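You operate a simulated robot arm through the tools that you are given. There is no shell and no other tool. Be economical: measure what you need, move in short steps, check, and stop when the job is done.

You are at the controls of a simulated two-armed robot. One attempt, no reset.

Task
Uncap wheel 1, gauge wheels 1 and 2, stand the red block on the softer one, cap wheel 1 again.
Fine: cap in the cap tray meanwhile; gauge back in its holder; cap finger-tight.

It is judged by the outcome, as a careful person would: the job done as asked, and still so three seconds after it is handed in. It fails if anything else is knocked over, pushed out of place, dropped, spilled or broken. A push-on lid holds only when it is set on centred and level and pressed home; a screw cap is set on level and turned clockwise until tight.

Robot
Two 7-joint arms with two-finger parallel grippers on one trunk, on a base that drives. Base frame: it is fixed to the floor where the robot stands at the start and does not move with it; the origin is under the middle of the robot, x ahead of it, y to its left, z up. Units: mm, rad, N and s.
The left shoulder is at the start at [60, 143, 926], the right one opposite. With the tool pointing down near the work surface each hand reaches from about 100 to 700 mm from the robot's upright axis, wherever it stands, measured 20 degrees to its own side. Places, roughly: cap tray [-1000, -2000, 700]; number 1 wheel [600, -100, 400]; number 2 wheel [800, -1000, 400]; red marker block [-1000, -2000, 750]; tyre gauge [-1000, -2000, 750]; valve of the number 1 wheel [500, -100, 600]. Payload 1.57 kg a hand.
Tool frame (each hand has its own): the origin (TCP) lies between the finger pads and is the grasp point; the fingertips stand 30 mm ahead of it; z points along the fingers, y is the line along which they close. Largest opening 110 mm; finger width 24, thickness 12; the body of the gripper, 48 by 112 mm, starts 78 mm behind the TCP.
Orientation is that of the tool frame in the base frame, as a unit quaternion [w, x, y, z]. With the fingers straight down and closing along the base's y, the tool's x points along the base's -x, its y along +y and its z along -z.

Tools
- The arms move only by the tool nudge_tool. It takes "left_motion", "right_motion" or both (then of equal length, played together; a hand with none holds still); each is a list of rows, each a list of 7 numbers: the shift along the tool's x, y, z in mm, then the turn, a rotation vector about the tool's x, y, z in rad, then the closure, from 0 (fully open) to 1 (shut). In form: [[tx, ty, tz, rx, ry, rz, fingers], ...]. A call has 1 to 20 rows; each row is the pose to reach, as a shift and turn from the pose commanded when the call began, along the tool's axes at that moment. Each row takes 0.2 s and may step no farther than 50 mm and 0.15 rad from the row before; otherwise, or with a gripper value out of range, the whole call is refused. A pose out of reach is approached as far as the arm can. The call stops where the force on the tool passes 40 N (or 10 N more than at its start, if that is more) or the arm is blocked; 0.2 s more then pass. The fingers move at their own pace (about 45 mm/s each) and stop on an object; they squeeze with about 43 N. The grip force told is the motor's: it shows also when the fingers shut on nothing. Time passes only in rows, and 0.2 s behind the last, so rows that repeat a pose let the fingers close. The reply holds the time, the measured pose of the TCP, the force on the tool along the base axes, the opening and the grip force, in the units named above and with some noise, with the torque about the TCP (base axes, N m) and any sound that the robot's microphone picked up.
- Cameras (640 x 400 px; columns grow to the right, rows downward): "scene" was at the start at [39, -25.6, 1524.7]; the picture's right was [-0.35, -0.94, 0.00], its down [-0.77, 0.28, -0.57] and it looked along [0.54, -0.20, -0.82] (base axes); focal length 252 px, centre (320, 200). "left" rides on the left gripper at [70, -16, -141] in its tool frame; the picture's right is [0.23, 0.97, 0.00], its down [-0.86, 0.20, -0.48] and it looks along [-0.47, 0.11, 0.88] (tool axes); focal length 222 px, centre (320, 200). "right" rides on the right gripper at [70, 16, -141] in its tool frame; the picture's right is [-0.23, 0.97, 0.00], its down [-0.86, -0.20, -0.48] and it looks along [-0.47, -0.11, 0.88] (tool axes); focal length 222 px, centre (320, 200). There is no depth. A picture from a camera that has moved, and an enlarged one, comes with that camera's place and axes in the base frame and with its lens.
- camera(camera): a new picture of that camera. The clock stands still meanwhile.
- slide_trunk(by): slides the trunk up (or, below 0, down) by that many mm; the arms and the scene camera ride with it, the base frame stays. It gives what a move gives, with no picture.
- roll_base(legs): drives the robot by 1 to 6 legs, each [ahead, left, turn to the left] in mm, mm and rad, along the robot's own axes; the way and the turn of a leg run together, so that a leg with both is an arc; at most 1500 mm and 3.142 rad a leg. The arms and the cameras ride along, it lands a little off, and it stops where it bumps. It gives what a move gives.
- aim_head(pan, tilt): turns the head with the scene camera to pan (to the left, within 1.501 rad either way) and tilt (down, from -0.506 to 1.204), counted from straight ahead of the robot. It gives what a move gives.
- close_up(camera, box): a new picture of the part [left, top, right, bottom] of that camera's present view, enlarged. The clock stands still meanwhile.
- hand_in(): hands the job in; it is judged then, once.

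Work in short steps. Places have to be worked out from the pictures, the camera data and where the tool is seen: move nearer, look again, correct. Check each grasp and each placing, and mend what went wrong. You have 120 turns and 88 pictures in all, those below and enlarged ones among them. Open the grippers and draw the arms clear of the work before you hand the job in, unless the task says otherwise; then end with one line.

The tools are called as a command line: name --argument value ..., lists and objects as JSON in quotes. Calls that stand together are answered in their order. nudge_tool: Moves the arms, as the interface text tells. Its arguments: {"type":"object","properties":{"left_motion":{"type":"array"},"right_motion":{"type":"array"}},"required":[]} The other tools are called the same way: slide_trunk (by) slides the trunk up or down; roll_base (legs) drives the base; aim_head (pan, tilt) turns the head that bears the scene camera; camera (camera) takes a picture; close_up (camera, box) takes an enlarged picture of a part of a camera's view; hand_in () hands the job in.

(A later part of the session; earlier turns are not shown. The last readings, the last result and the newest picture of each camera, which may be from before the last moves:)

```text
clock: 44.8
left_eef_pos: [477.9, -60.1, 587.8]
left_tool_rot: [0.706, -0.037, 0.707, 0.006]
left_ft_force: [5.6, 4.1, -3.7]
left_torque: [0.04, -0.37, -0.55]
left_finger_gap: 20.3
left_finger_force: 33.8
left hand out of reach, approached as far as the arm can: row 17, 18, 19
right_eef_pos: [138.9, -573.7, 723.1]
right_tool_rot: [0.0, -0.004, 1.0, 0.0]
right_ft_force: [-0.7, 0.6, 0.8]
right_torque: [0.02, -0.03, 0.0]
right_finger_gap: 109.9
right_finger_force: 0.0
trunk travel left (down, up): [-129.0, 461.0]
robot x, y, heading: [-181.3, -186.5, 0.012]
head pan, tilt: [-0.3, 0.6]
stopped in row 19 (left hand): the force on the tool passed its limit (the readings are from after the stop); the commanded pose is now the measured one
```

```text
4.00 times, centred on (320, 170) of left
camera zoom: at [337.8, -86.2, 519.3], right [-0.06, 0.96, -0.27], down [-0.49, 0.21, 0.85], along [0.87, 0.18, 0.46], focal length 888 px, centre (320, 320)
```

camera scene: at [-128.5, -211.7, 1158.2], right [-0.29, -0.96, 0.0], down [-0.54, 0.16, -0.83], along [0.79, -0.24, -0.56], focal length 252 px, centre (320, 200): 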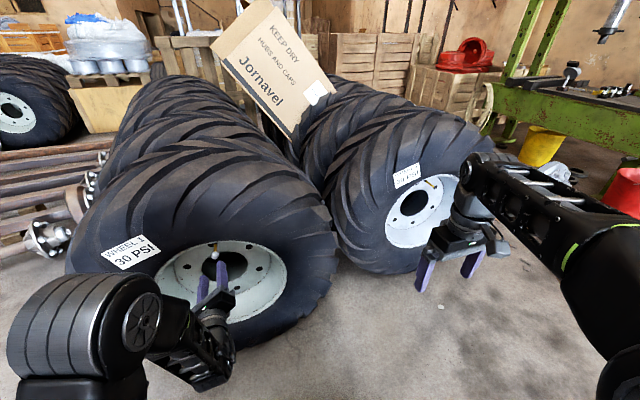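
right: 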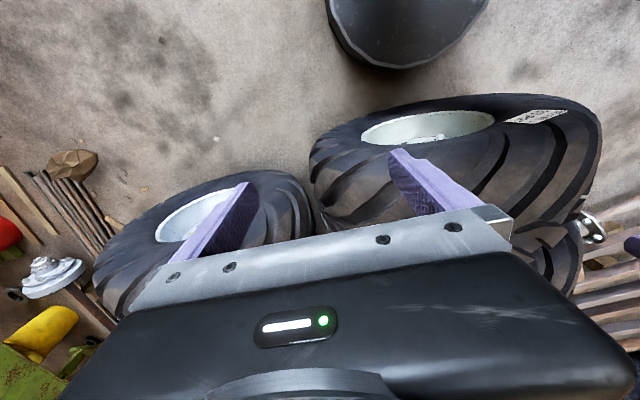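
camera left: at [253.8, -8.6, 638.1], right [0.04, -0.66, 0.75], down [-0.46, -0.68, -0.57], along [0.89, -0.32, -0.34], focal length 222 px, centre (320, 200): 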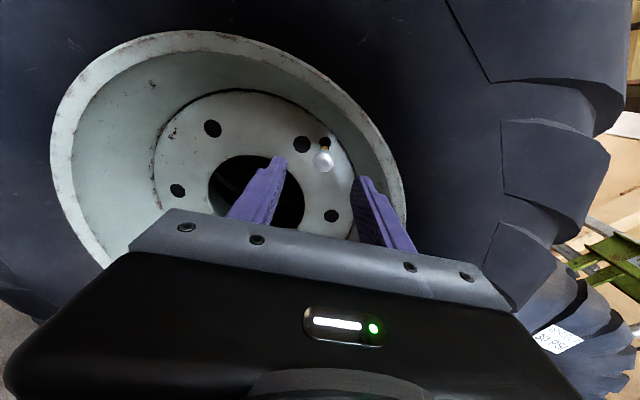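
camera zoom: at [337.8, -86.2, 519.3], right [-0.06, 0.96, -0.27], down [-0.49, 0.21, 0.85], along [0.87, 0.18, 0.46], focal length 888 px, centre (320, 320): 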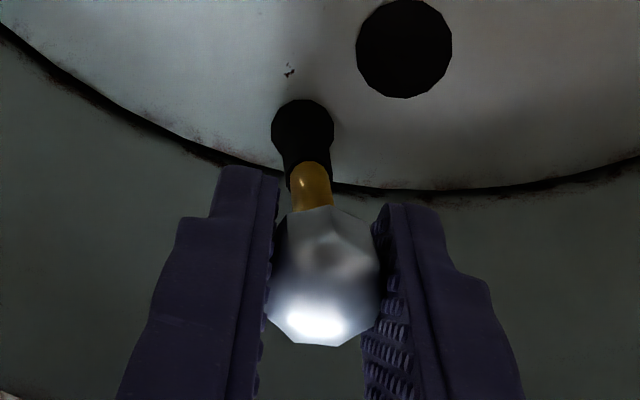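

The cap appears to turn with the fingers. I loosen the grip, rewind the wrist around the cap with a small tilt correction, and prepare to regrip.

nudge_tool --left_motion '[[0, 0, 0, 0, 0, 0, 0.68], [1.8, 0.6, -0.4, 0.061, 0, 0, 0.68], [1.8, 0.6, -0.4, 0.061, -0.004, 0.142, 0.68], [1.8, 0.6, -0.4, 0.061, -0.009, 0.284, 0.68], [1.8, 0.6, -0.4, 0.06, -0.013, 0.426, 0.68], [1.8, 0.6, -0.4, 0.06, -0.017, 0.568, 0.68], [1.8, 0.6, -0.4, 0.059, -0.022, 0.71, 0.68], [1.8, 0.6, -0.4, 0.057, -0.026, 0.852, 0.68], [1.8, 0.6, -0.4, 0.056, -0.03, 0.994, 0.68], [1.8, 0.6, -0.4, 0.054, -0.035, 1.136, 0.68], [1.8, 0.6, -0.4, 0.052, -0.039, 1.278, 0.68], [1.8, 0.6, -0.4, 0.05, -0.043, 1.42, 0.68], [1.8, 0.6, -0.4, 0.048, -0.048, 1.562, 0.68], [1.8, 0.6, -0.4, 0.045, -0.052, 1.704, 0.68], [1.8, 0.6, -0.4, 0.042, -0.056, 1.846, 0.68], [1.8, 0.6, -0.4, 0.04, -0.061, 1.988, 0.68], [1.8, 0.6, -0.4, 0.036, -0.065, 2.13, 0.68], [1.8, 0.6, -0.4, 0.032, -0.069, 2.272, 0.68], [1.8, 0.6, -0.4, 0.028, -0.074, 2.414, 0.68], [1.8, 0.6, -0.4, 0.023, -0.078, 2.556, 0.68]]'

nudge_tool --left_motion '[[0, 0, 0, 0, 0, 0, 0.9], [0, 0, 0, 0, 0, 0, 1], [0, 0, 0, 0, 0, 0, 1]]'

close_up --camera "left" --box '[240, 120, 400, 220]'

```text
clock: 49.0
left_eef_pos: [476.2, -61.1, 585.8]
left_tool_rot: [0.218, 0.672, 0.217, 0.674]
left_ft_force: [-0.2, -0.1, -0.6]
left_torque: [0.01, -0.01, 0.01]
left_finger_gap: 35.1
left_finger_force: 0.1
left hand out of reach, approached as far as the arm can: row 2, 3
right_eef_pos: [138.2, -573.4, 722.5]
right_tool_rot: [0.001, -0.005, 1.0, 0.0]
right_ft_force: [-0.1, 0.1, 0.7]
right_torque: [0.01, -0.01, 0.04]
right_finger_gap: 109.8
right_finger_force: 0.0
trunk travel left (down, up): [-129.0, 461.0]
robot x, y, heading: [-184.3, -180.1, 0.013]
head pan, tilt: [-0.3, 0.6]
```

```text
clock: 49.8
left_eef_pos: [476.0, -59.4, 586.3]
left_tool_rot: [0.219, 0.672, 0.218, 0.673]
left_ft_force: [0.2, 5.9, -5.5]
left_torque: [0.07, -0.02, 0.05]
left_finger_gap: 19.9
left_finger_force: 29.0
right_eef_pos: [137.8, -573.8, 722.5]
right_tool_rot: [0.0, -0.004, 1.0, 0.0]
right_ft_force: [0.0, 0.1, 1.0]
right_torque: [0.01, -0.02, 0.0]
right_finger_gap: 110.0
right_finger_force: 0.1
trunk travel left (down, up): [-129.0, 461.0]
robot x, y, heading: [-184.4, -183.3, 0.011]
head pan, tilt: [-0.3, 0.6]
```

```text
4.00 times, centred on (320, 170) of left
camera zoom: at [335.5, -3.9, 633.1], right [0.0, -0.66, 0.76], down [-0.48, -0.66, -0.58], along [0.88, -0.36, -0.31], focal length 888 px, centre (320, 320)
```

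zoom: 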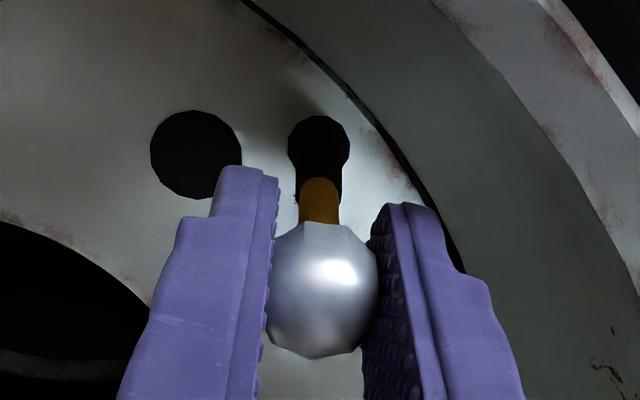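

Regripped well, and a bit more stem is showing. I turn another 2.4 rad counter-clockwise.

nudge_tool --left_motion '[[0, 0, 0, 0, 0, -0.14, 1], [0, 0, 0, 0, 0, -0.28, 1], [0, 0, 0, 0, 0, -0.42, 1], [0, 0, 0, 0, 0, -0.56, 1], [0, 0, -0.1, 0, 0, -0.7, 1], [0, 0, -0.1, 0, 0, -0.84, 1], [0, 0, -0.2, 0, 0, -0.98, 1], [0, 0, -0.2, 0, 0, -1.12, 1], [0, 0, -0.3, 0, 0, -1.26, 1], [0, 0, -0.3, 0, 0, -1.4, 1], [0, 0, -0.3, 0, 0, -1.54, 1], [0, 0, -0.4, 0, 0, -1.68, 1], [0, 0, -0.4, 0, 0, -1.82, 1], [0, 0, -0.4, 0, 0, -1.96, 1], [0, 0, -0.5, 0, 0, -2.1, 1], [0, 0, -0.5, 0, 0, -2.24, 1], [0, 0, -0.6, 0, 0, -2.38, 1]]'

close_up --camera "left" --box '[240, 120, 400, 220]'

```text
clock: 53.4
left_eef_pos: [474.1, -59.6, 585.6]
left_tool_rot: [0.705, 0.04, 0.706, 0.054]
left_ft_force: [-13.2, 32.0, -13.1]
left_torque: [0.04, -0.24, -0.24]
left_finger_gap: 20.0
left_finger_force: 33.6
left hand out of reach, approached as far as the arm can: row 17
right_eef_pos: [137.7, -571.0, 722.3]
right_tool_rot: [0.0, -0.005, 1.0, -0.002]
right_ft_force: [0.5, 0.3, 0.6]
right_torque: [0.04, 0.01, -0.01]
right_finger_gap: 110.1
right_finger_force: 0.1
trunk travel left (down, up): [-129.0, 461.0]
robot x, y, heading: [-185.4, -187.1, 0.012]
head pan, tilt: [-0.3, 0.6]
```

```text
4.00 times, centred on (320, 170) of left
camera zoom: at [334.3, -68.7, 514.7], right [-0.02, 1.0, -0.1], down [-0.48, 0.07, 0.87], along [0.88, 0.07, 0.48], focal length 888 px, centre (320, 320)
```

zoom: 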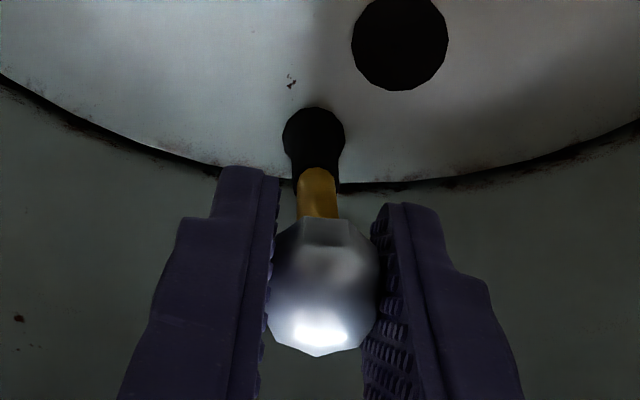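

The cap is backing out, and the -x force shows it pushing the fingers outward. I release, rewind and regrip about 1 mm further out.

nudge_tool --left_motion '[[0, 0, 0, 0, 0, 0, 0.68], [0, 0, -0.5, 0, 0, 0, 0.68], [0, 0, -0.5, 0, 0, 0.142, 0.68], [0, 0, -0.5, 0, 0, 0.284, 0.68], [0, 0, -0.5, 0, 0, 0.426, 0.68], [0, 0, -0.5, 0, 0, 0.568, 0.68], [0, 0, -0.5, 0, 0, 0.71, 0.68], [0, 0, -0.5, 0, 0, 0.852, 0.68], [0, 0, -0.5, 0, 0, 0.994, 0.68], [0, 0, -0.5, 0, 0, 1.136, 0.68], [0, 0, -0.5, 0, 0, 1.278, 0.68], [0, 0, -0.5, 0, 0, 1.42, 0.68], [0, 0, -0.5, 0, 0, 1.562, 0.68], [0, 0, -0.5, 0, 0, 1.704, 0.68], [0, 0, -0.5, 0, 0, 1.846, 0.68], [0, 0, -0.5, 0, 0, 1.988, 0.68], [0, 0, -0.5, 0, 0, 2.13, 0.68], [0, 0, -0.5, 0, 0, 2.272, 0.68], [0, 0, -0.5, 0, 0, 2.38, 0.68], [0, 0, -0.5, 0, 0, 2.38, 0.68]]'

nudge_tool --left_motion '[[0, 0, 0, 0, 0, 0, 0.9], [0, 0, 0, 0, 0, 0, 1], [0, 0, 0, 0, 0, 0, 1]]'

nudge_tool --left_motion '[[0, 0, 0, 0, 0, -0.14, 1], [0, 0, 0, 0, 0, -0.28, 1], [0, 0, -0.1, 0, 0, -0.42, 1], [0, 0, -0.2, 0, 0, -0.56, 1], [0, 0, -0.2, 0, 0, -0.7, 1], [0, 0, -0.3, 0, 0, -0.84, 1], [0, 0, -0.4, 0, 0, -0.98, 1], [0, 0, -0.4, 0, 0, -1.12, 1], [0, 0, -0.5, 0, 0, -1.26, 1], [0, 0, -0.5, 0, 0, -1.4, 1], [0, 0, -0.6, 0, 0, -1.54, 1], [0, 0, -0.7, 0, 0, -1.68, 1], [0, 0, -0.7, 0, 0, -1.82, 1], [0, 0, -0.8, 0, 0, -1.96, 1], [0, 0, -0.8, 0, 0, -2.1, 1], [0, 0, -0.9, 0, 0, -2.24, 1]]'

close_up --camera "left" --box '[240, 120, 400, 220]'

```text
clock: 57.6
left_eef_pos: [473.4, -69.6, 587.4]
left_tool_rot: [0.219, 0.672, 0.217, 0.673]
left_ft_force: [-0.7, 1.9, -2.8]
left_torque: [-0.02, 0.03, 0.01]
left_finger_gap: 37.4
left_finger_force: 1.2
right_eef_pos: [138.8, -573.3, 722.2]
right_tool_rot: [0.0, -0.005, 1.0, 0.0]
right_ft_force: [0.2, -0.5, 1.0]
right_torque: [0.01, -0.03, 0.01]
right_finger_gap: 109.8
right_finger_force: 0.1
trunk travel left (down, up): [-129.0, 461.0]
robot x, y, heading: [-178.7, -187.6, 0.009]
head pan, tilt: [-0.3, 0.6]
```

```text
clock: 58.4
left_eef_pos: [474.2, -63.1, 582.5]
left_tool_rot: [0.214, 0.674, 0.222, 0.671]
left_ft_force: [2.2, 25.3, -22.3]
left_torque: [-0.11, -0.21, -0.09]
left_finger_gap: 20.5
left_finger_force: 24.8
right_eef_pos: [138.7, -573.2, 722.4]
right_tool_rot: [-0.001, -0.006, 1.0, -0.001]
right_ft_force: [-0.1, -0.2, -0.5]
right_torque: [0.0, 0.01, 0.0]
right_finger_gap: 110.1
right_finger_force: 0.1
trunk travel left (down, up): [-129.0, 461.0]
robot x, y, heading: [-182.3, -183.1, 0.014]
head pan, tilt: [-0.3, 0.6]
```

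```text
clock: 61.7
left_eef_pos: [473.1, -62.9, 591.9]
left_tool_rot: [0.698, 0.133, 0.689, 0.142]
left_ft_force: [-17.0, 2.6, 11.1]
left_torque: [0.11, 0.58, 0.12]
left_finger_gap: 19.8
left_finger_force: 33.7
right_eef_pos: [136.2, -572.2, 722.2]
right_tool_rot: [0.001, -0.004, 1.0, 0.0]
right_ft_force: [-0.4, 1.2, -0.2]
right_torque: [0.01, -0.03, -0.02]
right_finger_gap: 110.0
right_finger_force: 0.1
trunk travel left (down, up): [-129.0, 461.0]
robot x, y, heading: [-185.6, -184.4, 0.011]
head pan, tilt: [-0.3, 0.6]
stopped in row 16 (left hand): the force on the tool passed its limit (the readings are from after the stop); the commanded pose is now the measured one
```

```text
4.00 times, centred on (320, 170) of left
camera zoom: at [333.5, -51.4, 519.7], right [-0.01, 0.99, 0.16], down [-0.49, -0.15, 0.86], along [0.87, -0.07, 0.49], focal length 888 px, centre (320, 320)
```

zoom: 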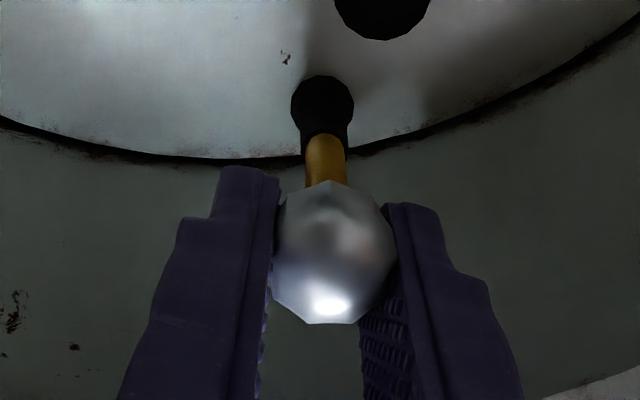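

That grip was off-centre because the commanded pose had drifted. I release, re-centre on the cap at about (474,-59.5,586) and rewind, then check the actual pose before gripping.

nudge_tool --left_motion '[[0, 0, 0, 0, 0, 0, 0.6], [0, 0, 0, 0, 0, 0, 0.6], [4, 0.5, 0, 0, 0, 0, 0.6], [6.8, 0.9, 0, 0, 0, 0.14, 0.6], [6.8, 0.9, 0, 0, 0, 0.28, 0.6], [6.8, 0.9, 0, 0, 0, 0.42, 0.6], [6.8, 0.9, 0, 0, 0, 0.56, 0.6], [6.8, 0.9, 0, 0, 0, 0.7, 0.6], [6.8, 0.9, 0, 0, 0, 0.84, 0.6], [6.8, 0.9, 0, 0, 0, 0.98, 0.6], [6.8, 0.9, 0, 0, 0, 1.12, 0.6], [6.8, 0.9, 0, 0, 0, 1.26, 0.6], [6.8, 0.9, 0, 0, 0, 1.4, 0.6], [6.8, 0.9, 0, 0, 0, 1.54, 0.6], [6.8, 0.9, 0, 0, 0, 1.68, 0.6], [6.8, 0.9, 0, 0, 0, 1.82, 0.6], [6.8, 0.9, 0, 0, 0, 1.96, 0.6], [6.8, 0.9, 0, 0, 0, 2.1, 0.6], [6.8, 0.9, 0, 0, 0, 2.2, 0.6]]'

close_up --camera "left" --box '[240, 120, 400, 220]'

```text
clock: 65.7
left_eef_pos: [473.2, -60.0, 584.3]
left_tool_rot: [0.189, 0.676, 0.193, 0.686]
left_ft_force: [0.8, -0.4, 0.1]
left_torque: [-0.02, -0.03, 0.01]
left_finger_gap: 44.1
left_finger_force: 0.0
right_eef_pos: [137.6, -573.3, 722.2]
right_tool_rot: [0.0, -0.006, 1.0, 0.0]
right_ft_force: [0.3, 0.8, -0.5]
right_torque: [0.02, -0.01, 0.0]
right_finger_gap: 109.9
right_finger_force: 0.1
trunk travel left (down, up): [-129.0, 461.0]
robot x, y, heading: [-184.2, -186.2, 0.013]
head pan, tilt: [-0.3, 0.6]
```

```text
4.00 times, centred on (320, 170) of left
camera zoom: at [332.5, -9.9, 634.1], right [0.0, -0.71, 0.7], down [-0.47, -0.62, -0.63], along [0.88, -0.33, -0.33], focal length 888 px, centre (320, 320)
```

zoom: 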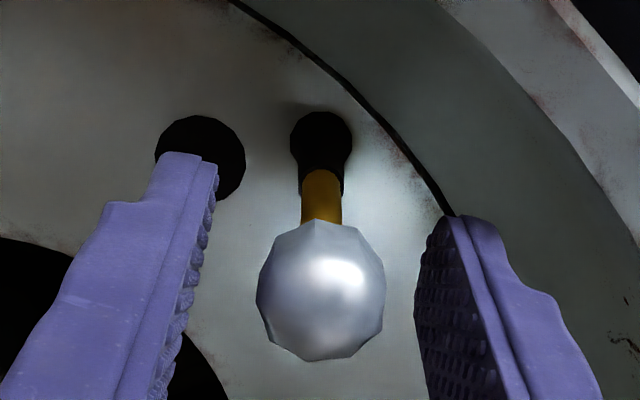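

Well centred, with more stem exposed. I grip, check, and turn again.

nudge_tool --left_motion '[[0, 0, 0, 0, 0, 0, 0.8], [0, 0, 0, 0, 0, 0, 1], [0, 0, 0, 0, 0, 0, 1], [0, 0, 0, 0, 0, -0.14, 1], [0, 0, 0, 0, 0, -0.28, 1], [0, 0, -0.1, 0, 0, -0.42, 1], [0, 0, -0.2, 0, 0, -0.56, 1], [0, 0, -0.2, 0, 0, -0.7, 1], [0, 0, -0.3, 0, 0, -0.84, 1], [0, 0, -0.4, 0, 0, -0.98, 1], [0, 0, -0.4, 0, 0, -1.12, 1], [0, 0, -0.5, 0, 0, -1.26, 1], [0, 0, -0.5, 0, 0, -1.4, 1], [0, 0, -0.6, 0, 0, -1.54, 1], [0, 0, -0.7, 0, 0, -1.68, 1], [0, 0, -0.7, 0, 0, -1.82, 1], [0, 0, -0.8, 0, 0, -1.96, 1], [0, 0, -0.8, 0, 0, -2.1, 1], [0, 0, -0.9, 0, 0, -2.24, 1]]'

close_up --camera "left" --box '[240, 120, 400, 220]'

```text
clock: 69.7
left_eef_pos: [474.0, -60.6, 583.0]
left_tool_rot: [0.7, 0.119, 0.693, 0.127]
left_ft_force: [-0.1, 0.4, 0.7]
left_torque: [0.01, 0.04, -0.03]
left_finger_gap: 20.4
left_finger_force: 33.8
right_eef_pos: [137.6, -573.5, 723.6]
right_tool_rot: [0.0, -0.005, 1.0, 0.0]
right_ft_force: [0.3, -1.0, 0.6]
right_torque: [-0.01, 0.0, -0.07]
right_finger_gap: 110.0
right_finger_force: 0.0
trunk travel left (down, up): [-129.0, 461.0]
robot x, y, heading: [-185.9, -183.6, 0.013]
head pan, tilt: [-0.3, 0.6]
```

```text
4.00 times, centred on (320, 170) of left
camera zoom: at [333.5, -51.9, 512.1], right [-0.01, 0.99, 0.12], down [-0.49, -0.11, 0.87], along [0.87, -0.05, 0.48], focal length 888 px, centre (320, 320)
```

zoom: 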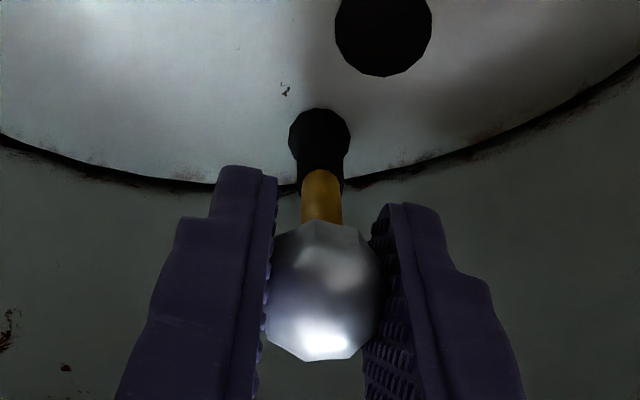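

Forces have dropped to zero, so the cap is probably free. I pull it straight back 70 mm.

nudge_tool --left_motion '[[0, 0, -2, 0, 0, 0, 1], [0, 0, -6, 0, 0, 0, 1], [0, 0, -14, 0, 0, 0, 1], [0, 0, -24, 0, 0, 0, 1], [0, 0, -40, 0, 0, 0, 1], [0, 0, -60, 0, 0, 0, 1]]'

camera --camera "left"

```text
clock: 71.1
left_eef_pos: [412.5, -62.0, 584.0]
left_tool_rot: [0.699, 0.121, 0.693, 0.127]
left_ft_force: [-0.2, 0.1, -0.1]
left_torque: [0.0, 0.0, -0.03]
left_finger_gap: 20.4
left_finger_force: 34.5
right_eef_pos: [137.4, -573.4, 723.2]
right_tool_rot: [-0.001, -0.005, 1.0, 0.001]
right_ft_force: [0.9, 0.2, 0.3]
right_torque: [-0.01, -0.02, 0.02]
right_finger_gap: 110.3
right_finger_force: 0.1
trunk travel left (down, up): [-129.0, 461.0]
robot x, y, heading: [-183.9, -182.6, 0.012]
head pan, tilt: [-0.3, 0.6]
```

```text
52 pictures are left
camera left: at [273.4, -52.2, 511.0], right [-0.01, 0.99, 0.12], down [-0.49, -0.11, 0.87], along [0.87, -0.05, 0.48], focal length 222 px, centre (320, 200)
```

left: 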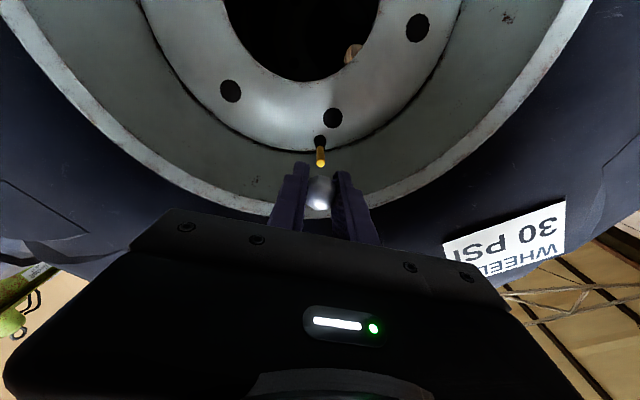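

The cap is off and held, and the brass valve is bare. I raise the trunk, back away, turn right and drive to stand in front of the cart.

roll_base --legs '[[-420, 0, 0], [0, 0, -1.583], [1050, -506, 0]]'

slide_trunk --by 430

aim_head --pan 0 --tilt 0.8

camera --camera "scene"

```text
clock: 83.1
left_eef_pos: [-980.1, -1846.3, 583.1]
left_tool_rot: [0.585, 0.574, 0.406, -0.404]
left_ft_force: [-0.1, -0.4, 0.2]
left_torque: [0.0, 0.01, 0.0]
left_finger_gap: 20.2
left_finger_force: 34.3
right_eef_pos: [-1492.9, -1570.4, 722.4]
right_tool_rot: [0.0, 0.704, 0.71, 0.001]
right_ft_force: [-0.6, 0.3, 0.2]
right_torque: [0.0, -0.01, -0.02]
right_finger_gap: 110.1
right_finger_force: 0.1
trunk travel left (down, up): [-129.0, 461.0]
robot x, y, heading: [-1105.4, -1250.7, -1.561]
head pan, tilt: [-0.3, 0.6]
```

```text
refused: 430 is not a number from -400 to 400
```

```text
clock: 83.9
left_eef_pos: [-980.0, -1847.1, 582.4]
left_tool_rot: [0.584, 0.575, 0.405, -0.405]
left_ft_force: [0.9, -0.7, -0.7]
left_torque: [-0.04, -0.02, 0.0]
left_finger_gap: 20.3
left_finger_force: 34.0
right_eef_pos: [-1492.9, -1570.9, 722.3]
right_tool_rot: [-0.001, 0.704, 0.71, 0.0]
right_ft_force: [0.9, -0.1, -0.3]
right_torque: [0.02, -0.04, -0.01]
right_finger_gap: 110.1
right_finger_force: 0.0
trunk travel left (down, up): [-129.0, 461.0]
robot x, y, heading: [-1101.8, -1252.0, -1.561]
head pan, tilt: [0.0, 0.799]
```

```text
51 pictures are left
camera scene: at [-1101.3, -1300.7, 1141.4], right [-1.0, -0.01, 0.0], down [-0.01, 0.72, -0.7], along [0.01, -0.7, -0.72], focal length 252 px, centre (320, 200)
```

scene: 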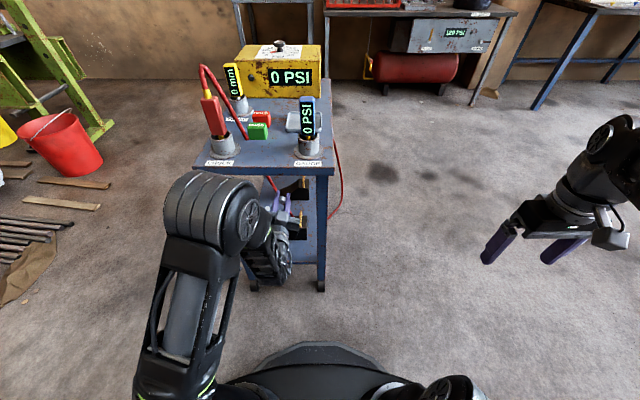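

The hand has ended up low, just under the cart's top, which I estimate at about z 765. I back straight off before raising the trunk.

roll_base --legs '[[-250, 0, 0]]'

slide_trunk --by 400

slide_trunk --by 55

camera --camera "scene"

```text
clock: 85.7
left_eef_pos: [-983.1, -1597.7, 582.1]
left_tool_rot: [0.584, 0.575, 0.405, -0.405]
left_ft_force: [0.3, -0.2, -0.3]
left_torque: [0.0, 0.01, -0.01]
left_finger_gap: 20.0
left_finger_force: 33.7
right_eef_pos: [-1495.4, -1323.6, 721.7]
right_tool_rot: [0.0, 0.703, 0.711, -0.001]
right_ft_force: [-0.3, 0.1, -0.2]
right_torque: [0.02, -0.03, 0.01]
right_finger_gap: 109.8
right_finger_force: 0.1
trunk travel left (down, up): [-129.0, 461.0]
robot x, y, heading: [-1103.5, -1001.9, -1.559]
head pan, tilt: [0.0, 0.799]
```

```text
clock: 89.5
left_eef_pos: [-982.6, -1598.4, 982.5]
left_tool_rot: [0.584, 0.575, 0.405, -0.405]
left_ft_force: [0.2, -0.5, -0.5]
left_torque: [0.01, 0.02, -0.03]
left_finger_gap: 20.3
left_finger_force: 34.1
right_eef_pos: [-1496.8, -1321.9, 1122.6]
right_tool_rot: [-0.001, 0.703, 0.711, 0.0]
right_ft_force: [0.3, 0.9, 0.1]
right_torque: [0.0, 0.0, -0.02]
right_finger_gap: 109.9
right_finger_force: 0.1
trunk travel left (down, up): [-529.0, 61.0]
robot x, y, heading: [-1103.5, -1004.1, -1.568]
head pan, tilt: [0.0, 0.799]
```

```text
clock: 90.5
left_eef_pos: [-982.0, -1600.2, 1038.3]
left_tool_rot: [0.584, 0.574, 0.406, -0.405]
left_ft_force: [0.2, -0.8, -0.5]
left_torque: [-0.02, -0.01, -0.03]
left_finger_gap: 20.3
left_finger_force: 34.3
right_eef_pos: [-1494.7, -1322.4, 1178.5]
right_tool_rot: [0.0, 0.704, 0.71, 0.0]
right_ft_force: [-0.1, 0.7, -1.0]
right_torque: [0.02, 0.02, -0.01]
right_finger_gap: 109.7
right_finger_force: 0.0
trunk travel left (down, up): [-584.0, 6.0]
robot x, y, heading: [-1108.3, -996.5, -1.559]
head pan, tilt: [0.0, 0.799]
```

```text
50 pictures are left
camera scene: at [-1103.9, -1052.6, 1596.3], right [-1.0, -0.01, 0.0], down [-0.01, 0.72, -0.7], along [0.01, -0.7, -0.72], focal length 252 px, centre (320, 200)
```

scene: 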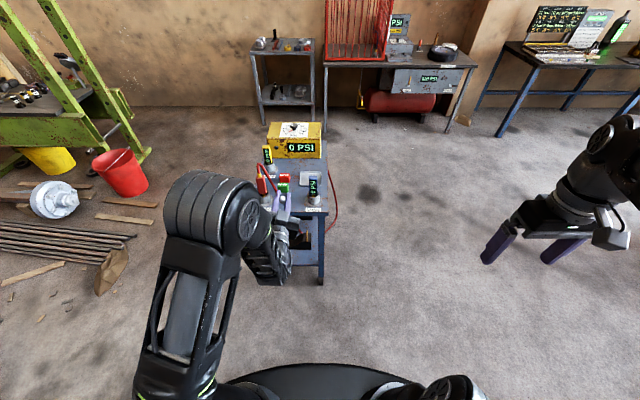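

Clear of the cart. I zoom in to measure it from this height.

close_up --camera "scene" --box '[240, 120, 368, 220]'

```text
4.00 times, centred on (304, 170) of scene
camera zoom: at [-1103.9, -1052.6, 1596.3], right [-1.0, -0.01, 0.0], down [-0.01, 0.72, -0.7], along [0.01, -0.7, -0.72], focal length 1009 px, centre (384, 320)
```

zoom: 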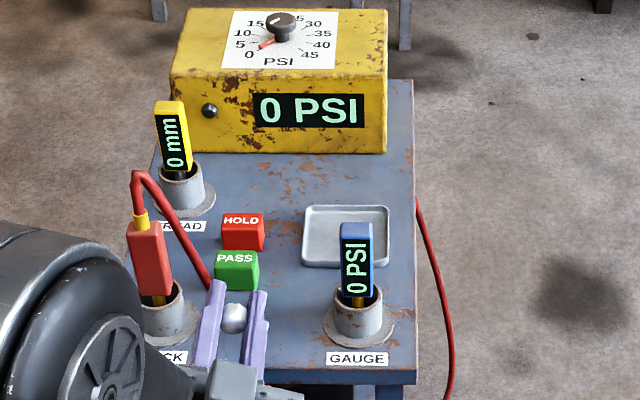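

The measurements so far:
- Table top: z≈766
- Gauge holder: (-1063,-1836)
- Tray: (-1044,-2002)
- Red "HOLD" block: (-918,-1997)

I turn the left hand to point down while still clear of the cart.

nudge_tool --left_motion '[[10, -9.5, -4, 0.049, 0.134, 0, 1], [20, -19, -8, 0.098, 0.268, 0, 1], [29, -28.5, -12, 0.147, 0.402, 0, 1], [39, -38, -15, 0.196, 0.536, 0, 1], [49, -47.5, -19, 0.245, 0.67, 0, 1], [59, -57, -23, 0.294, 0.804, 0, 1], [69, -66.5, -27, 0.344, 0.939, 0, 1], [78, -76, -31, 0.393, 1.073, 0, 1], [88, -86, -34, 0.442, 1.207, 0, 1], [98, -95, -38, 0.491, 1.341, 0, 1], [107.7, -104.6, -42, 0.54, 1.475, 0, 1], [107.7, -104.6, -42, 0.54, 1.475, 0, 1]]'

nudge_tool --left_motion '[[0, 0, 0, 0, 0, -0.12, 1], [0, 0, 0, 0, 0, -0.24, 1], [0, 0, 0, 0, 0, -0.35, 1], [0, 0, 0, 0, 0, -0.35, 1]]'

```text
clock: 93.1
left_eef_pos: [-1044.6, -1558.4, 901.9]
left_tool_rot: [0.004, 0.817, 0.577, -0.002]
left_ft_force: [0.1, -0.3, -0.1]
left_torque: [0.01, 0.02, 0.02]
left_finger_gap: 20.1
left_finger_force: 33.7
right_eef_pos: [-1494.8, -1322.9, 1177.6]
right_tool_rot: [0.0, 0.704, 0.71, 0.0]
right_ft_force: [0.6, 0.0, -0.1]
right_torque: [0.0, 0.0, 0.0]
right_finger_gap: 109.8
right_finger_force: 0.0
trunk travel left (down, up): [-584.0, 6.0]
robot x, y, heading: [-1107.1, -999.3, -1.559]
head pan, tilt: [0.0, 0.799]
```

```text
clock: 94.1
left_eef_pos: [-1044.6, -1558.6, 901.3]
left_tool_rot: [0.004, 0.704, 0.71, -0.004]
left_ft_force: [0.6, 0.1, 0.0]
left_torque: [0.01, 0.01, -0.01]
left_finger_gap: 20.2
left_finger_force: 33.9
right_eef_pos: [-1495.7, -1322.0, 1177.1]
right_tool_rot: [0.0, 0.704, 0.71, 0.001]
right_ft_force: [-0.6, 0.1, 0.3]
right_torque: [0.0, 0.0, -0.03]
right_finger_gap: 109.9
right_finger_force: 0.0
trunk travel left (down, up): [-584.0, 6.0]
robot x, y, heading: [-1109.2, -1003.8, -1.557]
head pan, tilt: [0.0, 0.799]
```

The gauge's top is at about z 930, on the hand's path. I lift the hand 150 mm first, then roll forward so the hand sits above the tray.

nudge_tool --left_motion '[[0, 0, -40, 0, 0, 0, 1], [0, 0, -80, 0, 0, 0, 1], [0, 0, -120, 0, 0, 0, 1], [0, 0, -150, 0, 0, 0, 1]]'

roll_base --legs '[[435, 0, 0]]'

camera --camera "left"

camera --camera "scene"

```text
clock: 95.1
left_eef_pos: [-1045.4, -1557.7, 1051.7]
left_tool_rot: [0.003, 0.705, 0.709, -0.003]
left_ft_force: [0.1, -1.0, -0.3]
left_torque: [0.0, 0.02, -0.01]
left_finger_gap: 20.2
left_finger_force: 34.2
right_eef_pos: [-1494.4, -1322.7, 1177.5]
right_tool_rot: [0.0, 0.704, 0.71, 0.0]
right_ft_force: [-0.3, 0.5, 0.3]
right_torque: [0.03, -0.01, 0.0]
right_finger_gap: 109.9
right_finger_force: 0.1
trunk travel left (down, up): [-584.0, 6.0]
robot x, y, heading: [-1104.4, -998.2, -1.565]
head pan, tilt: [0.0, 0.799]
```

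```text
clock: 97.7
left_eef_pos: [-1037.2, -1991.8, 1050.8]
left_tool_rot: [0.003, 0.703, 0.711, -0.004]
left_ft_force: [1.0, -0.6, -0.6]
left_torque: [0.02, 0.02, -0.01]
left_finger_gap: 20.1
left_finger_force: 33.9
right_eef_pos: [-1487.4, -1760.8, 1177.3]
right_tool_rot: [0.0, 0.702, 0.712, 0.0]
right_ft_force: [0.2, -0.2, -0.7]
right_torque: [0.05, -0.01, -0.01]
right_finger_gap: 110.1
right_finger_force: 0.2
trunk travel left (down, up): [-584.0, 6.0]
robot x, y, heading: [-1097.7, -1437.1, -1.559]
head pan, tilt: [0.0, 0.799]
```

```text
48 pictures are left
camera left: at [-1053.3, -1919.3, 1191.7], right [0.97, 0.24, 0.0], down [0.21, -0.85, 0.49], along [0.11, -0.47, -0.87], focal length 222 px, centre (320, 200)
```

left: 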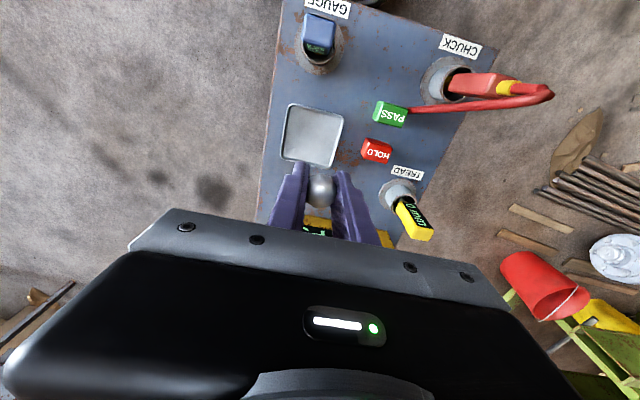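

```text
47 pictures are left
camera scene: at [-1098.2, -1487.8, 1596.3], right [-1.0, -0.01, 0.0], down [-0.01, 0.72, -0.7], along [0.01, -0.7, -0.72], focal length 252 px, centre (320, 200)
```

scene: 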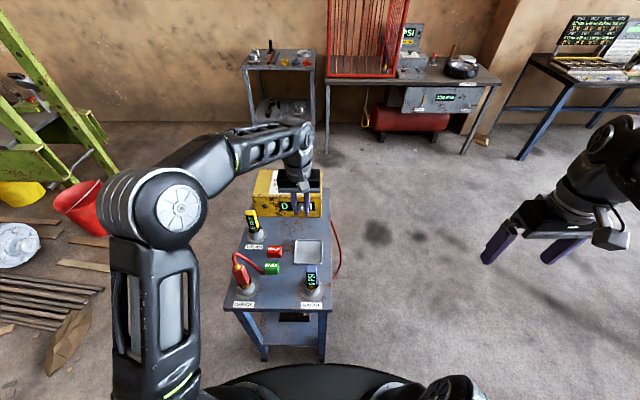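

Combining both views, the tray centre is at (-1048,-2009). I lower the cap toward it in one descent, stopping just above the tray floor.

nudge_tool --left_motion '[[-7, -5, 40, 0, 0, 0, 1], [-15, -10, 80, 0, 0, 0, 1], [-15, -10, 120, 0, 0, 0, 1], [-15, -10, 160, 0, 0, 0, 1], [-15, -10, 195, 0, 0, 0, 1], [-15, -10, 215, 0, 0, 0, 1], [-15, -10, 225, 0, 0, 0, 1]]'

camera --camera "left"

```text
clock: 99.3
left_eef_pos: [-1045.8, -2008.3, 825.7]
left_tool_rot: [0.004, 0.702, 0.712, -0.005]
left_ft_force: [1.0, 0.6, -0.5]
left_torque: [0.02, 0.0, -0.01]
left_finger_gap: 20.1
left_finger_force: 33.9
right_eef_pos: [-1487.8, -1760.0, 1177.2]
right_tool_rot: [0.0, 0.702, 0.712, 0.0]
right_ft_force: [-0.6, -0.5, 0.2]
right_torque: [-0.04, 0.03, -0.02]
right_finger_gap: 109.9
right_finger_force: 0.1
trunk travel left (down, up): [-584.0, 6.0]
robot x, y, heading: [-1099.8, -1430.8, -1.558]
head pan, tilt: [0.0, 0.799]
```

```text
46 pictures are left
camera left: at [-1063.2, -1936.6, 966.5], right [0.97, 0.24, 0.0], down [0.21, -0.85, 0.49], along [0.11, -0.47, -0.87], focal length 222 px, centre (320, 200)
```

left: 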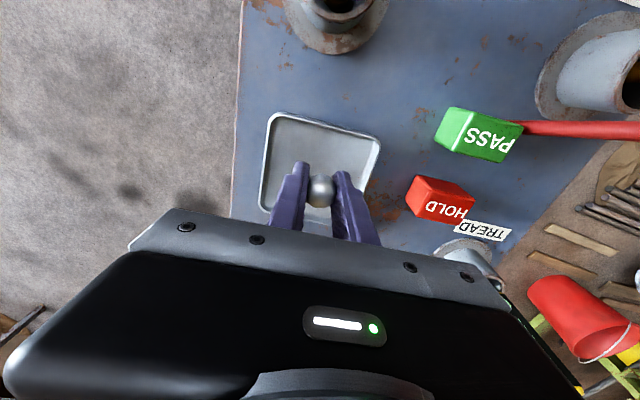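

The hand is exactly over the tray centre. I descend slowly in small steps until I feel the floor.

nudge_tool --left_motion '[[0, 0, 8, 0, 0, 0, 1], [0, 0, 14, 0, 0, 0, 1], [0, 0, 18, 0, 0, 0, 1], [0, 0, 18, 0, 0, 0, 1]]'

close_up --camera "left" --box '[240, 100, 400, 240]'

```text
clock: 100.3
left_eef_pos: [-1046.4, -2010.2, 808.0]
left_tool_rot: [0.004, 0.703, 0.711, -0.004]
left_ft_force: [-0.2, -0.2, -0.2]
left_torque: [0.0, -0.01, 0.02]
left_finger_gap: 20.1
left_finger_force: 34.0
right_eef_pos: [-1487.9, -1758.4, 1177.4]
right_tool_rot: [0.0, 0.702, 0.712, -0.001]
right_ft_force: [-0.1, 0.1, -0.1]
right_torque: [-0.01, -0.01, -0.02]
right_finger_gap: 110.0
right_finger_force: 0.1
trunk travel left (down, up): [-584.0, 6.0]
robot x, y, heading: [-1097.4, -1438.8, -1.552]
head pan, tilt: [0.0, 0.799]
```

```text
2.86 times, centred on (320, 170) of left
camera zoom: at [-1063.6, -1936.5, 949.0], right [0.97, 0.24, 0.0], down [0.21, -0.85, 0.49], along [0.11, -0.47, -0.87], focal length 635 px, centre (320, 286)
```

zoom: 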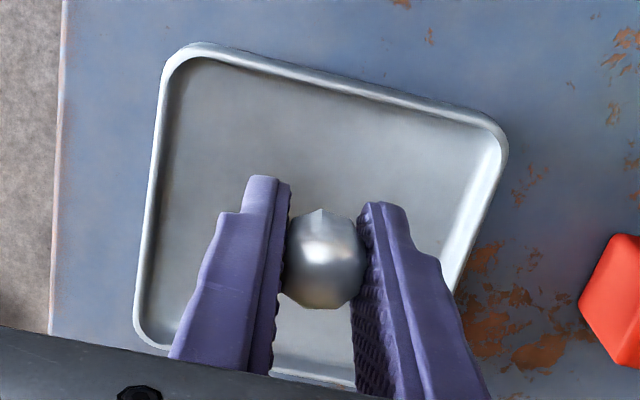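

No contact at 808, so I continue down in 1–2 mm steps.

nudge_tool --left_motion '[[0, 0, 2, 0, 0, 0, 1], [0, 0, 4, 0, 0, 0, 1], [0, 0, 5, 0, 0, 0, 1], [0, 0, 6, 0, 0, 0, 1], [0, 0, 7, 0, 0, 0, 1], [0, 0, 8, 0, 0, 0, 1]]'

```text
clock: 101.7
left_eef_pos: [-1046.3, -2009.1, 800.3]
left_tool_rot: [0.004, 0.702, 0.712, -0.004]
left_ft_force: [0.3, 0.7, -0.1]
left_torque: [-0.03, 0.0, 0.03]
left_finger_gap: 20.0
left_finger_force: 34.3
right_eef_pos: [-1488.4, -1758.5, 1178.4]
right_tool_rot: [0.0, 0.702, 0.712, 0.0]
right_ft_force: [0.3, -0.5, -0.3]
right_torque: [0.03, -0.02, -0.01]
right_finger_gap: 110.0
right_finger_force: 0.0
trunk travel left (down, up): [-584.0, 6.0]
robot x, y, heading: [-1097.7, -1435.3, -1.553]
head pan, tilt: [0.0, 0.799]
```

Still free, so I go on down by up to 14 mm more in 1 mm steps.

nudge_tool --left_motion '[[0, 0, 1, 0, 0, 0, 1], [0, 0, 2, 0, 0, 0, 1], [0, 0, 3, 0, 0, 0, 1], [0, 0, 4, 0, 0, 0, 1], [0, 0, 5, 0, 0, 0, 1], [0, 0, 6, 0, 0, 0, 1], [0, 0, 7, 0, 0, 0, 1], [0, 0, 8, 0, 0, 0, 1], [0, 0, 9, 0, 0, 0, 1], [0, 0, 10, 0, 0, 0, 1], [0, 0, 11, 0, 0, 0, 1], [0, 0, 12, 0, 0, 0, 1], [0, 0, 13, 0, 0, 0, 1], [0, 0, 14, 0, 0, 0, 1]]'

```text
clock: 104.7
left_eef_pos: [-1046.0, -2010.2, 785.4]
left_tool_rot: [0.004, 0.702, 0.712, -0.004]
left_ft_force: [0.1, 0.3, 0.4]
left_torque: [-0.02, 0.01, -0.01]
left_finger_gap: 20.1
left_finger_force: 33.8
right_eef_pos: [-1487.8, -1759.4, 1177.9]
right_tool_rot: [-0.001, 0.702, 0.712, -0.001]
right_ft_force: [0.0, 0.0, 0.4]
right_torque: [0.02, -0.01, 0.01]
right_finger_gap: 110.0
right_finger_force: 0.1
trunk travel left (down, up): [-584.0, 6.0]
robot x, y, heading: [-1102.1, -1435.0, -1.556]
head pan, tilt: [0.0, 0.799]
```

Still nothing at tip height 755, so the table is lower than I judged. I take a look.

close_up --camera "left" --box '[240, 100, 400, 240]'

```text
2.86 times, centred on (320, 170) of left
camera zoom: at [-1062.9, -1937.2, 927.1], right [0.97, 0.24, 0.0], down [0.21, -0.85, 0.49], along [0.11, -0.47, -0.87], focal length 635 px, centre (320, 286)
```

zoom: 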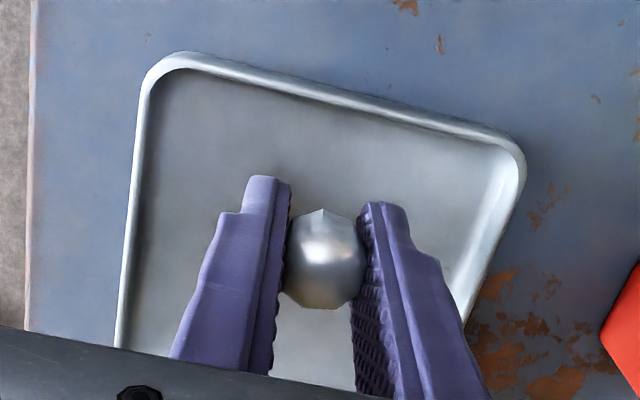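

I keep descending in 1 mm steps to contact.

nudge_tool --left_motion '[[0, 0, 1, 0, 0, 0, 1], [0, 0, 2, 0, 0, 0, 1], [0, 0, 3, 0, 0, 0, 1], [0, 0, 4, 0, 0, 0, 1], [0, 0, 5, 0, 0, 0, 1], [0, 0, 6, 0, 0, 0, 1], [0, 0, 7, 0, 0, 0, 1], [0, 0, 8, 0, 0, 0, 1], [0, 0, 9, 0, 0, 0, 1], [0, 0, 10, 0, 0, 0, 1], [0, 0, 11, 0, 0, 0, 1], [0, 0, 12, 0, 0, 0, 1], [0, 0, 13, 0, 0, 0, 1], [0, 0, 14, 0, 0, 0, 1], [0, 0, 15, 0, 0, 0, 1], [0, 0, 16, 0, 0, 0, 1], [0, 0, 17, 0, 0, 0, 1], [0, 0, 18, 0, 0, 0, 1]]'

```text
clock: 108.2
left_eef_pos: [-1047.2, -2009.5, 774.9]
left_tool_rot: [0.006, 0.703, 0.711, -0.005]
left_ft_force: [2.9, 10.6, 22.2]
left_torque: [0.56, -0.1, -0.03]
left_finger_gap: 19.7
left_finger_force: 33.7
right_eef_pos: [-1487.5, -1757.1, 1177.2]
right_tool_rot: [0.001, 0.702, 0.712, -0.001]
right_ft_force: [-0.5, 0.5, -0.7]
right_torque: [0.01, -0.01, 0.01]
right_finger_gap: 109.9
right_finger_force: 0.0
trunk travel left (down, up): [-584.0, 6.0]
robot x, y, heading: [-1100.8, -1437.6, -1.558]
head pan, tilt: [0.0, 0.799]
stopped in row 17 (left hand): the force on the tool passed its limit (the readings are from after the stop); the commanded pose is now the measured one
```

Contact at TCP z≈775, so the tray floor is at about 745. I ease up 2 mm, open gently, then lift.

nudge_tool --left_motion '[[0, 0, -1.5, 0, 0, 0, 1], [0, 0, -1.5, 0, 0, 0, 0.8], [0, 0, -1.5, 0, 0, 0, 0.75], [0, 0, -1.5, 0, 0, 0, 0.65], [0, 0, -1.5, 0, 0, 0, 0.6], [0, 0, -10, 0, 0, 0, 0.55], [0, 0, -30, 0, 0, 0, 0.5], [0, 0, -70, 0, 0, 0, 0.5], [0, 0, -110, 0, 0, 0, 0.5]]'

camera --camera "left"

```text
clock: 110.2
left_eef_pos: [-1047.0, -2009.4, 882.1]
left_tool_rot: [0.005, 0.703, 0.712, -0.006]
left_ft_force: [-0.6, 0.8, 0.5]
left_torque: [0.01, 0.01, 0.01]
left_finger_gap: 55.0
left_finger_force: 0.0
right_eef_pos: [-1487.7, -1759.9, 1177.4]
right_tool_rot: [0.0, 0.702, 0.712, 0.0]
right_ft_force: [0.0, 0.6, 0.2]
right_torque: [-0.01, -0.02, 0.02]
right_finger_gap: 110.1
right_finger_force: 0.1
trunk travel left (down, up): [-584.0, 6.0]
robot x, y, heading: [-1099.3, -1432.2, -1.56]
head pan, tilt: [0.0, 0.799]
```

```text
43 pictures are left
camera left: at [-1063.0, -1935.9, 1023.5], right [0.97, 0.24, 0.0], down [0.21, -0.85, 0.49], along [0.11, -0.48, -0.87], focal length 222 px, centre (320, 200)
```

left: 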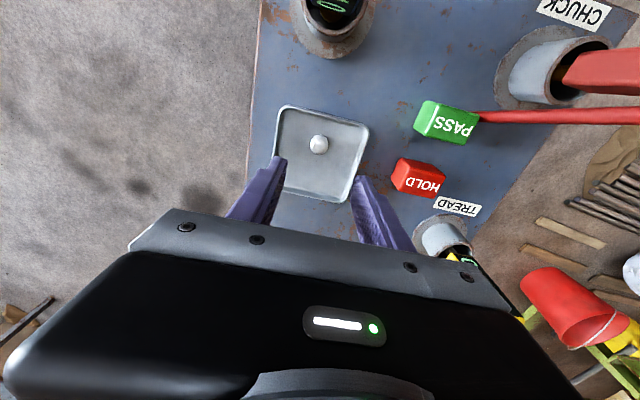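

The cap rests upright in the tray. I zoom in on the red HOLD block and the gauge.

close_up --camera "left" --box '[380, 90, 500, 220]'

close_up --camera "scene" --box '[225, 200, 345, 310]'

```text
3.08 times, centred on (440, 155) of left
camera zoom: at [-1063.0, -1935.9, 1023.5], right [0.97, 0.24, 0.0], down [0.21, -0.85, 0.49], along [0.11, -0.48, -0.87], focal length 684 px, centre (-49, 338)
```

zoom: 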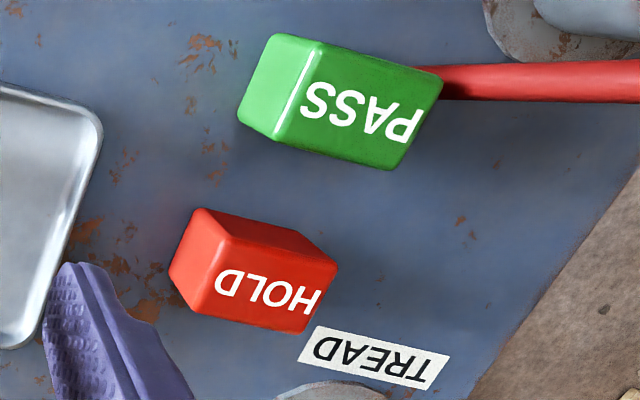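

```text
3.64 times, centred on (285, 255) of scene
camera zoom: at [-1098.0, -1486.1, 1596.3], right [-1.0, -0.01, 0.0], down [-0.01, 0.72, -0.7], along [0.01, -0.7, -0.72], focal length 917 px, centre (447, 0)
```

zoom: 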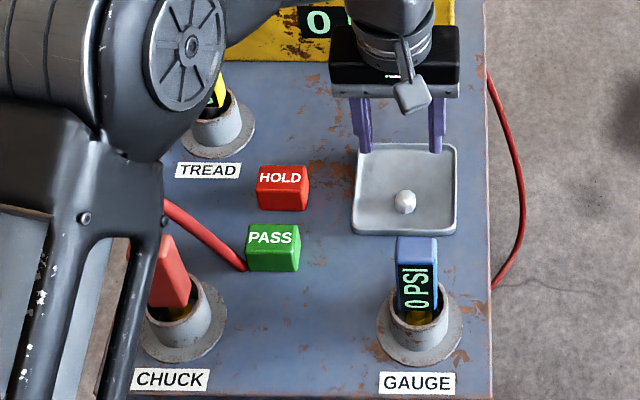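

The red block is about 52 mm (x) by 25 mm (y) by 40 mm, centred at (-918,-2020) with its top at z≈780 and square to the robot. I move the left hand over it.

nudge_tool --left_motion '[[-3, 32, 0, 0, 0, 0, 0.35], [-6, 65, 0, 0, 0, 0, 0.25], [-9, 97, 0, 0, 0, 0, 0.25], [-12.4, 129, 0, 0, 0, 0, 0.25], [-12.4, 129, 30, 0, 0, 0, 0.25], [-12.4, 129, 45, 0, 0, 0, 0.25]]'

camera --camera "left"

```text
clock: 111.6
left_eef_pos: [-917.0, -2020.6, 836.2]
left_tool_rot: [0.006, 0.702, 0.712, -0.005]
left_ft_force: [-0.1, -0.5, -1.1]
left_torque: [-0.03, -0.03, -0.02]
left_finger_gap: 82.6
left_finger_force: 0.0
right_eef_pos: [-1488.2, -1758.6, 1178.0]
right_tool_rot: [0.0, 0.703, 0.712, -0.001]
right_ft_force: [-0.2, -1.0, 0.3]
right_torque: [-0.02, 0.05, 0.0]
right_finger_gap: 109.9
right_finger_force: 0.0
trunk travel left (down, up): [-584.0, 6.0]
robot x, y, heading: [-1101.6, -1433.7, -1.555]
head pan, tilt: [0.0, 0.799]
```

```text
40 pictures are left
camera left: at [-933.1, -1947.9, 977.6], right [0.97, 0.24, 0.0], down [0.21, -0.85, 0.49], along [0.11, -0.48, -0.87], focal length 222 px, centre (320, 200)
```

left: 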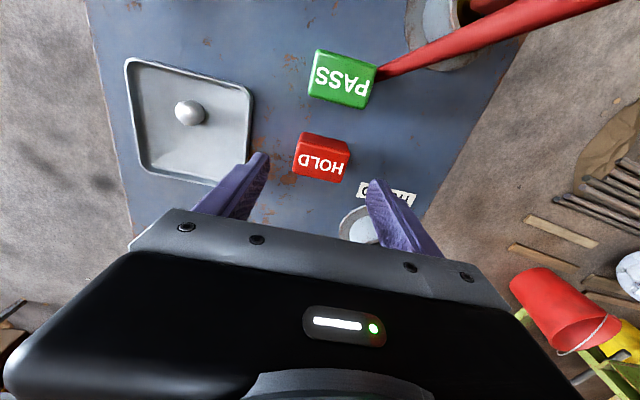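

Perfectly centred above the block. I descend and grip it.

nudge_tool --left_motion '[[0, 0, 20, 0, 0, 0, 0.25], [0, 0, 40, 0, 0, 0, 0.25], [0, 0, 52, 0, 0, 0, 0.25], [0, 0, 52, 0, 0, 0, 0.4], [0, 0, 52, 0, 0, 0, 0.6], [0, 0, 52, 0, 0, 0, 0.8], [0, 0, 52, 0, 0, 0, 1], [0, 0, 52, 0, 0, 0, 1]]'

nudge_tool --left_motion '[[0, 0, -20, 0, 0, 0, 1], [0, 0, -60, 0, 0, 0, 1], [0, 0, -100, 0, 0, 0, 1], [0, 0, -140, 0, 0, 0, 1], [0, 0, -180, 0, 0, 0, 1], [30, 0, -220, 0, 0, 0, 1], [60, 20, -250, 0, 0, 0, 1], [90, 50, -270, 0, 0, 0, 1], [120, 80, -280, 0, 0, 0, 1], [140, 110, -285, 0, 0, 0, 1]]'

camera --camera "left"

```text
clock: 113.4
left_eef_pos: [-918.9, -2022.6, 784.8]
left_tool_rot: [0.006, 0.703, 0.712, -0.005]
left_ft_force: [1.0, 0.4, 0.4]
left_torque: [-0.01, -0.03, 0.01]
left_finger_gap: 49.1
left_finger_force: 39.1
right_eef_pos: [-1488.1, -1759.1, 1177.7]
right_tool_rot: [0.001, 0.702, 0.712, 0.0]
right_ft_force: [0.8, -0.6, 0.1]
right_torque: [0.0, 0.02, 0.02]
right_finger_gap: 110.0
right_finger_force: 0.1
trunk travel left (down, up): [-584.0, 6.0]
robot x, y, heading: [-1102.1, -1443.3, -1.558]
head pan, tilt: [0.0, 0.799]
```

```text
clock: 115.6
left_eef_pos: [-807.0, -1875.1, 1066.3]
left_tool_rot: [0.006, 0.703, 0.712, -0.005]
left_ft_force: [-0.3, 0.2, -0.7]
left_torque: [-0.02, -0.01, -0.01]
left_finger_gap: 49.0
left_finger_force: 42.9
right_eef_pos: [-1486.8, -1759.3, 1178.4]
right_tool_rot: [0.0, 0.702, 0.712, 0.0]
right_ft_force: [0.4, 0.0, -0.6]
right_torque: [-0.03, 0.01, 0.01]
right_finger_gap: 110.1
right_finger_force: 0.1
trunk travel left (down, up): [-584.0, 6.0]
robot x, y, heading: [-1101.0, -1437.1, -1.553]
head pan, tilt: [0.0, 0.799]
```

```text
39 pictures are left
camera left: at [-824.4, -1801.4, 1208.2], right [0.97, 0.24, 0.0], down [0.21, -0.85, 0.49], along [0.11, -0.48, -0.87], focal length 222 px, centre (320, 200)
```

left: 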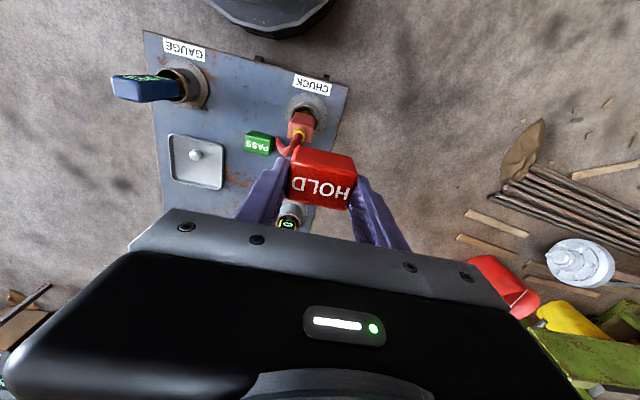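

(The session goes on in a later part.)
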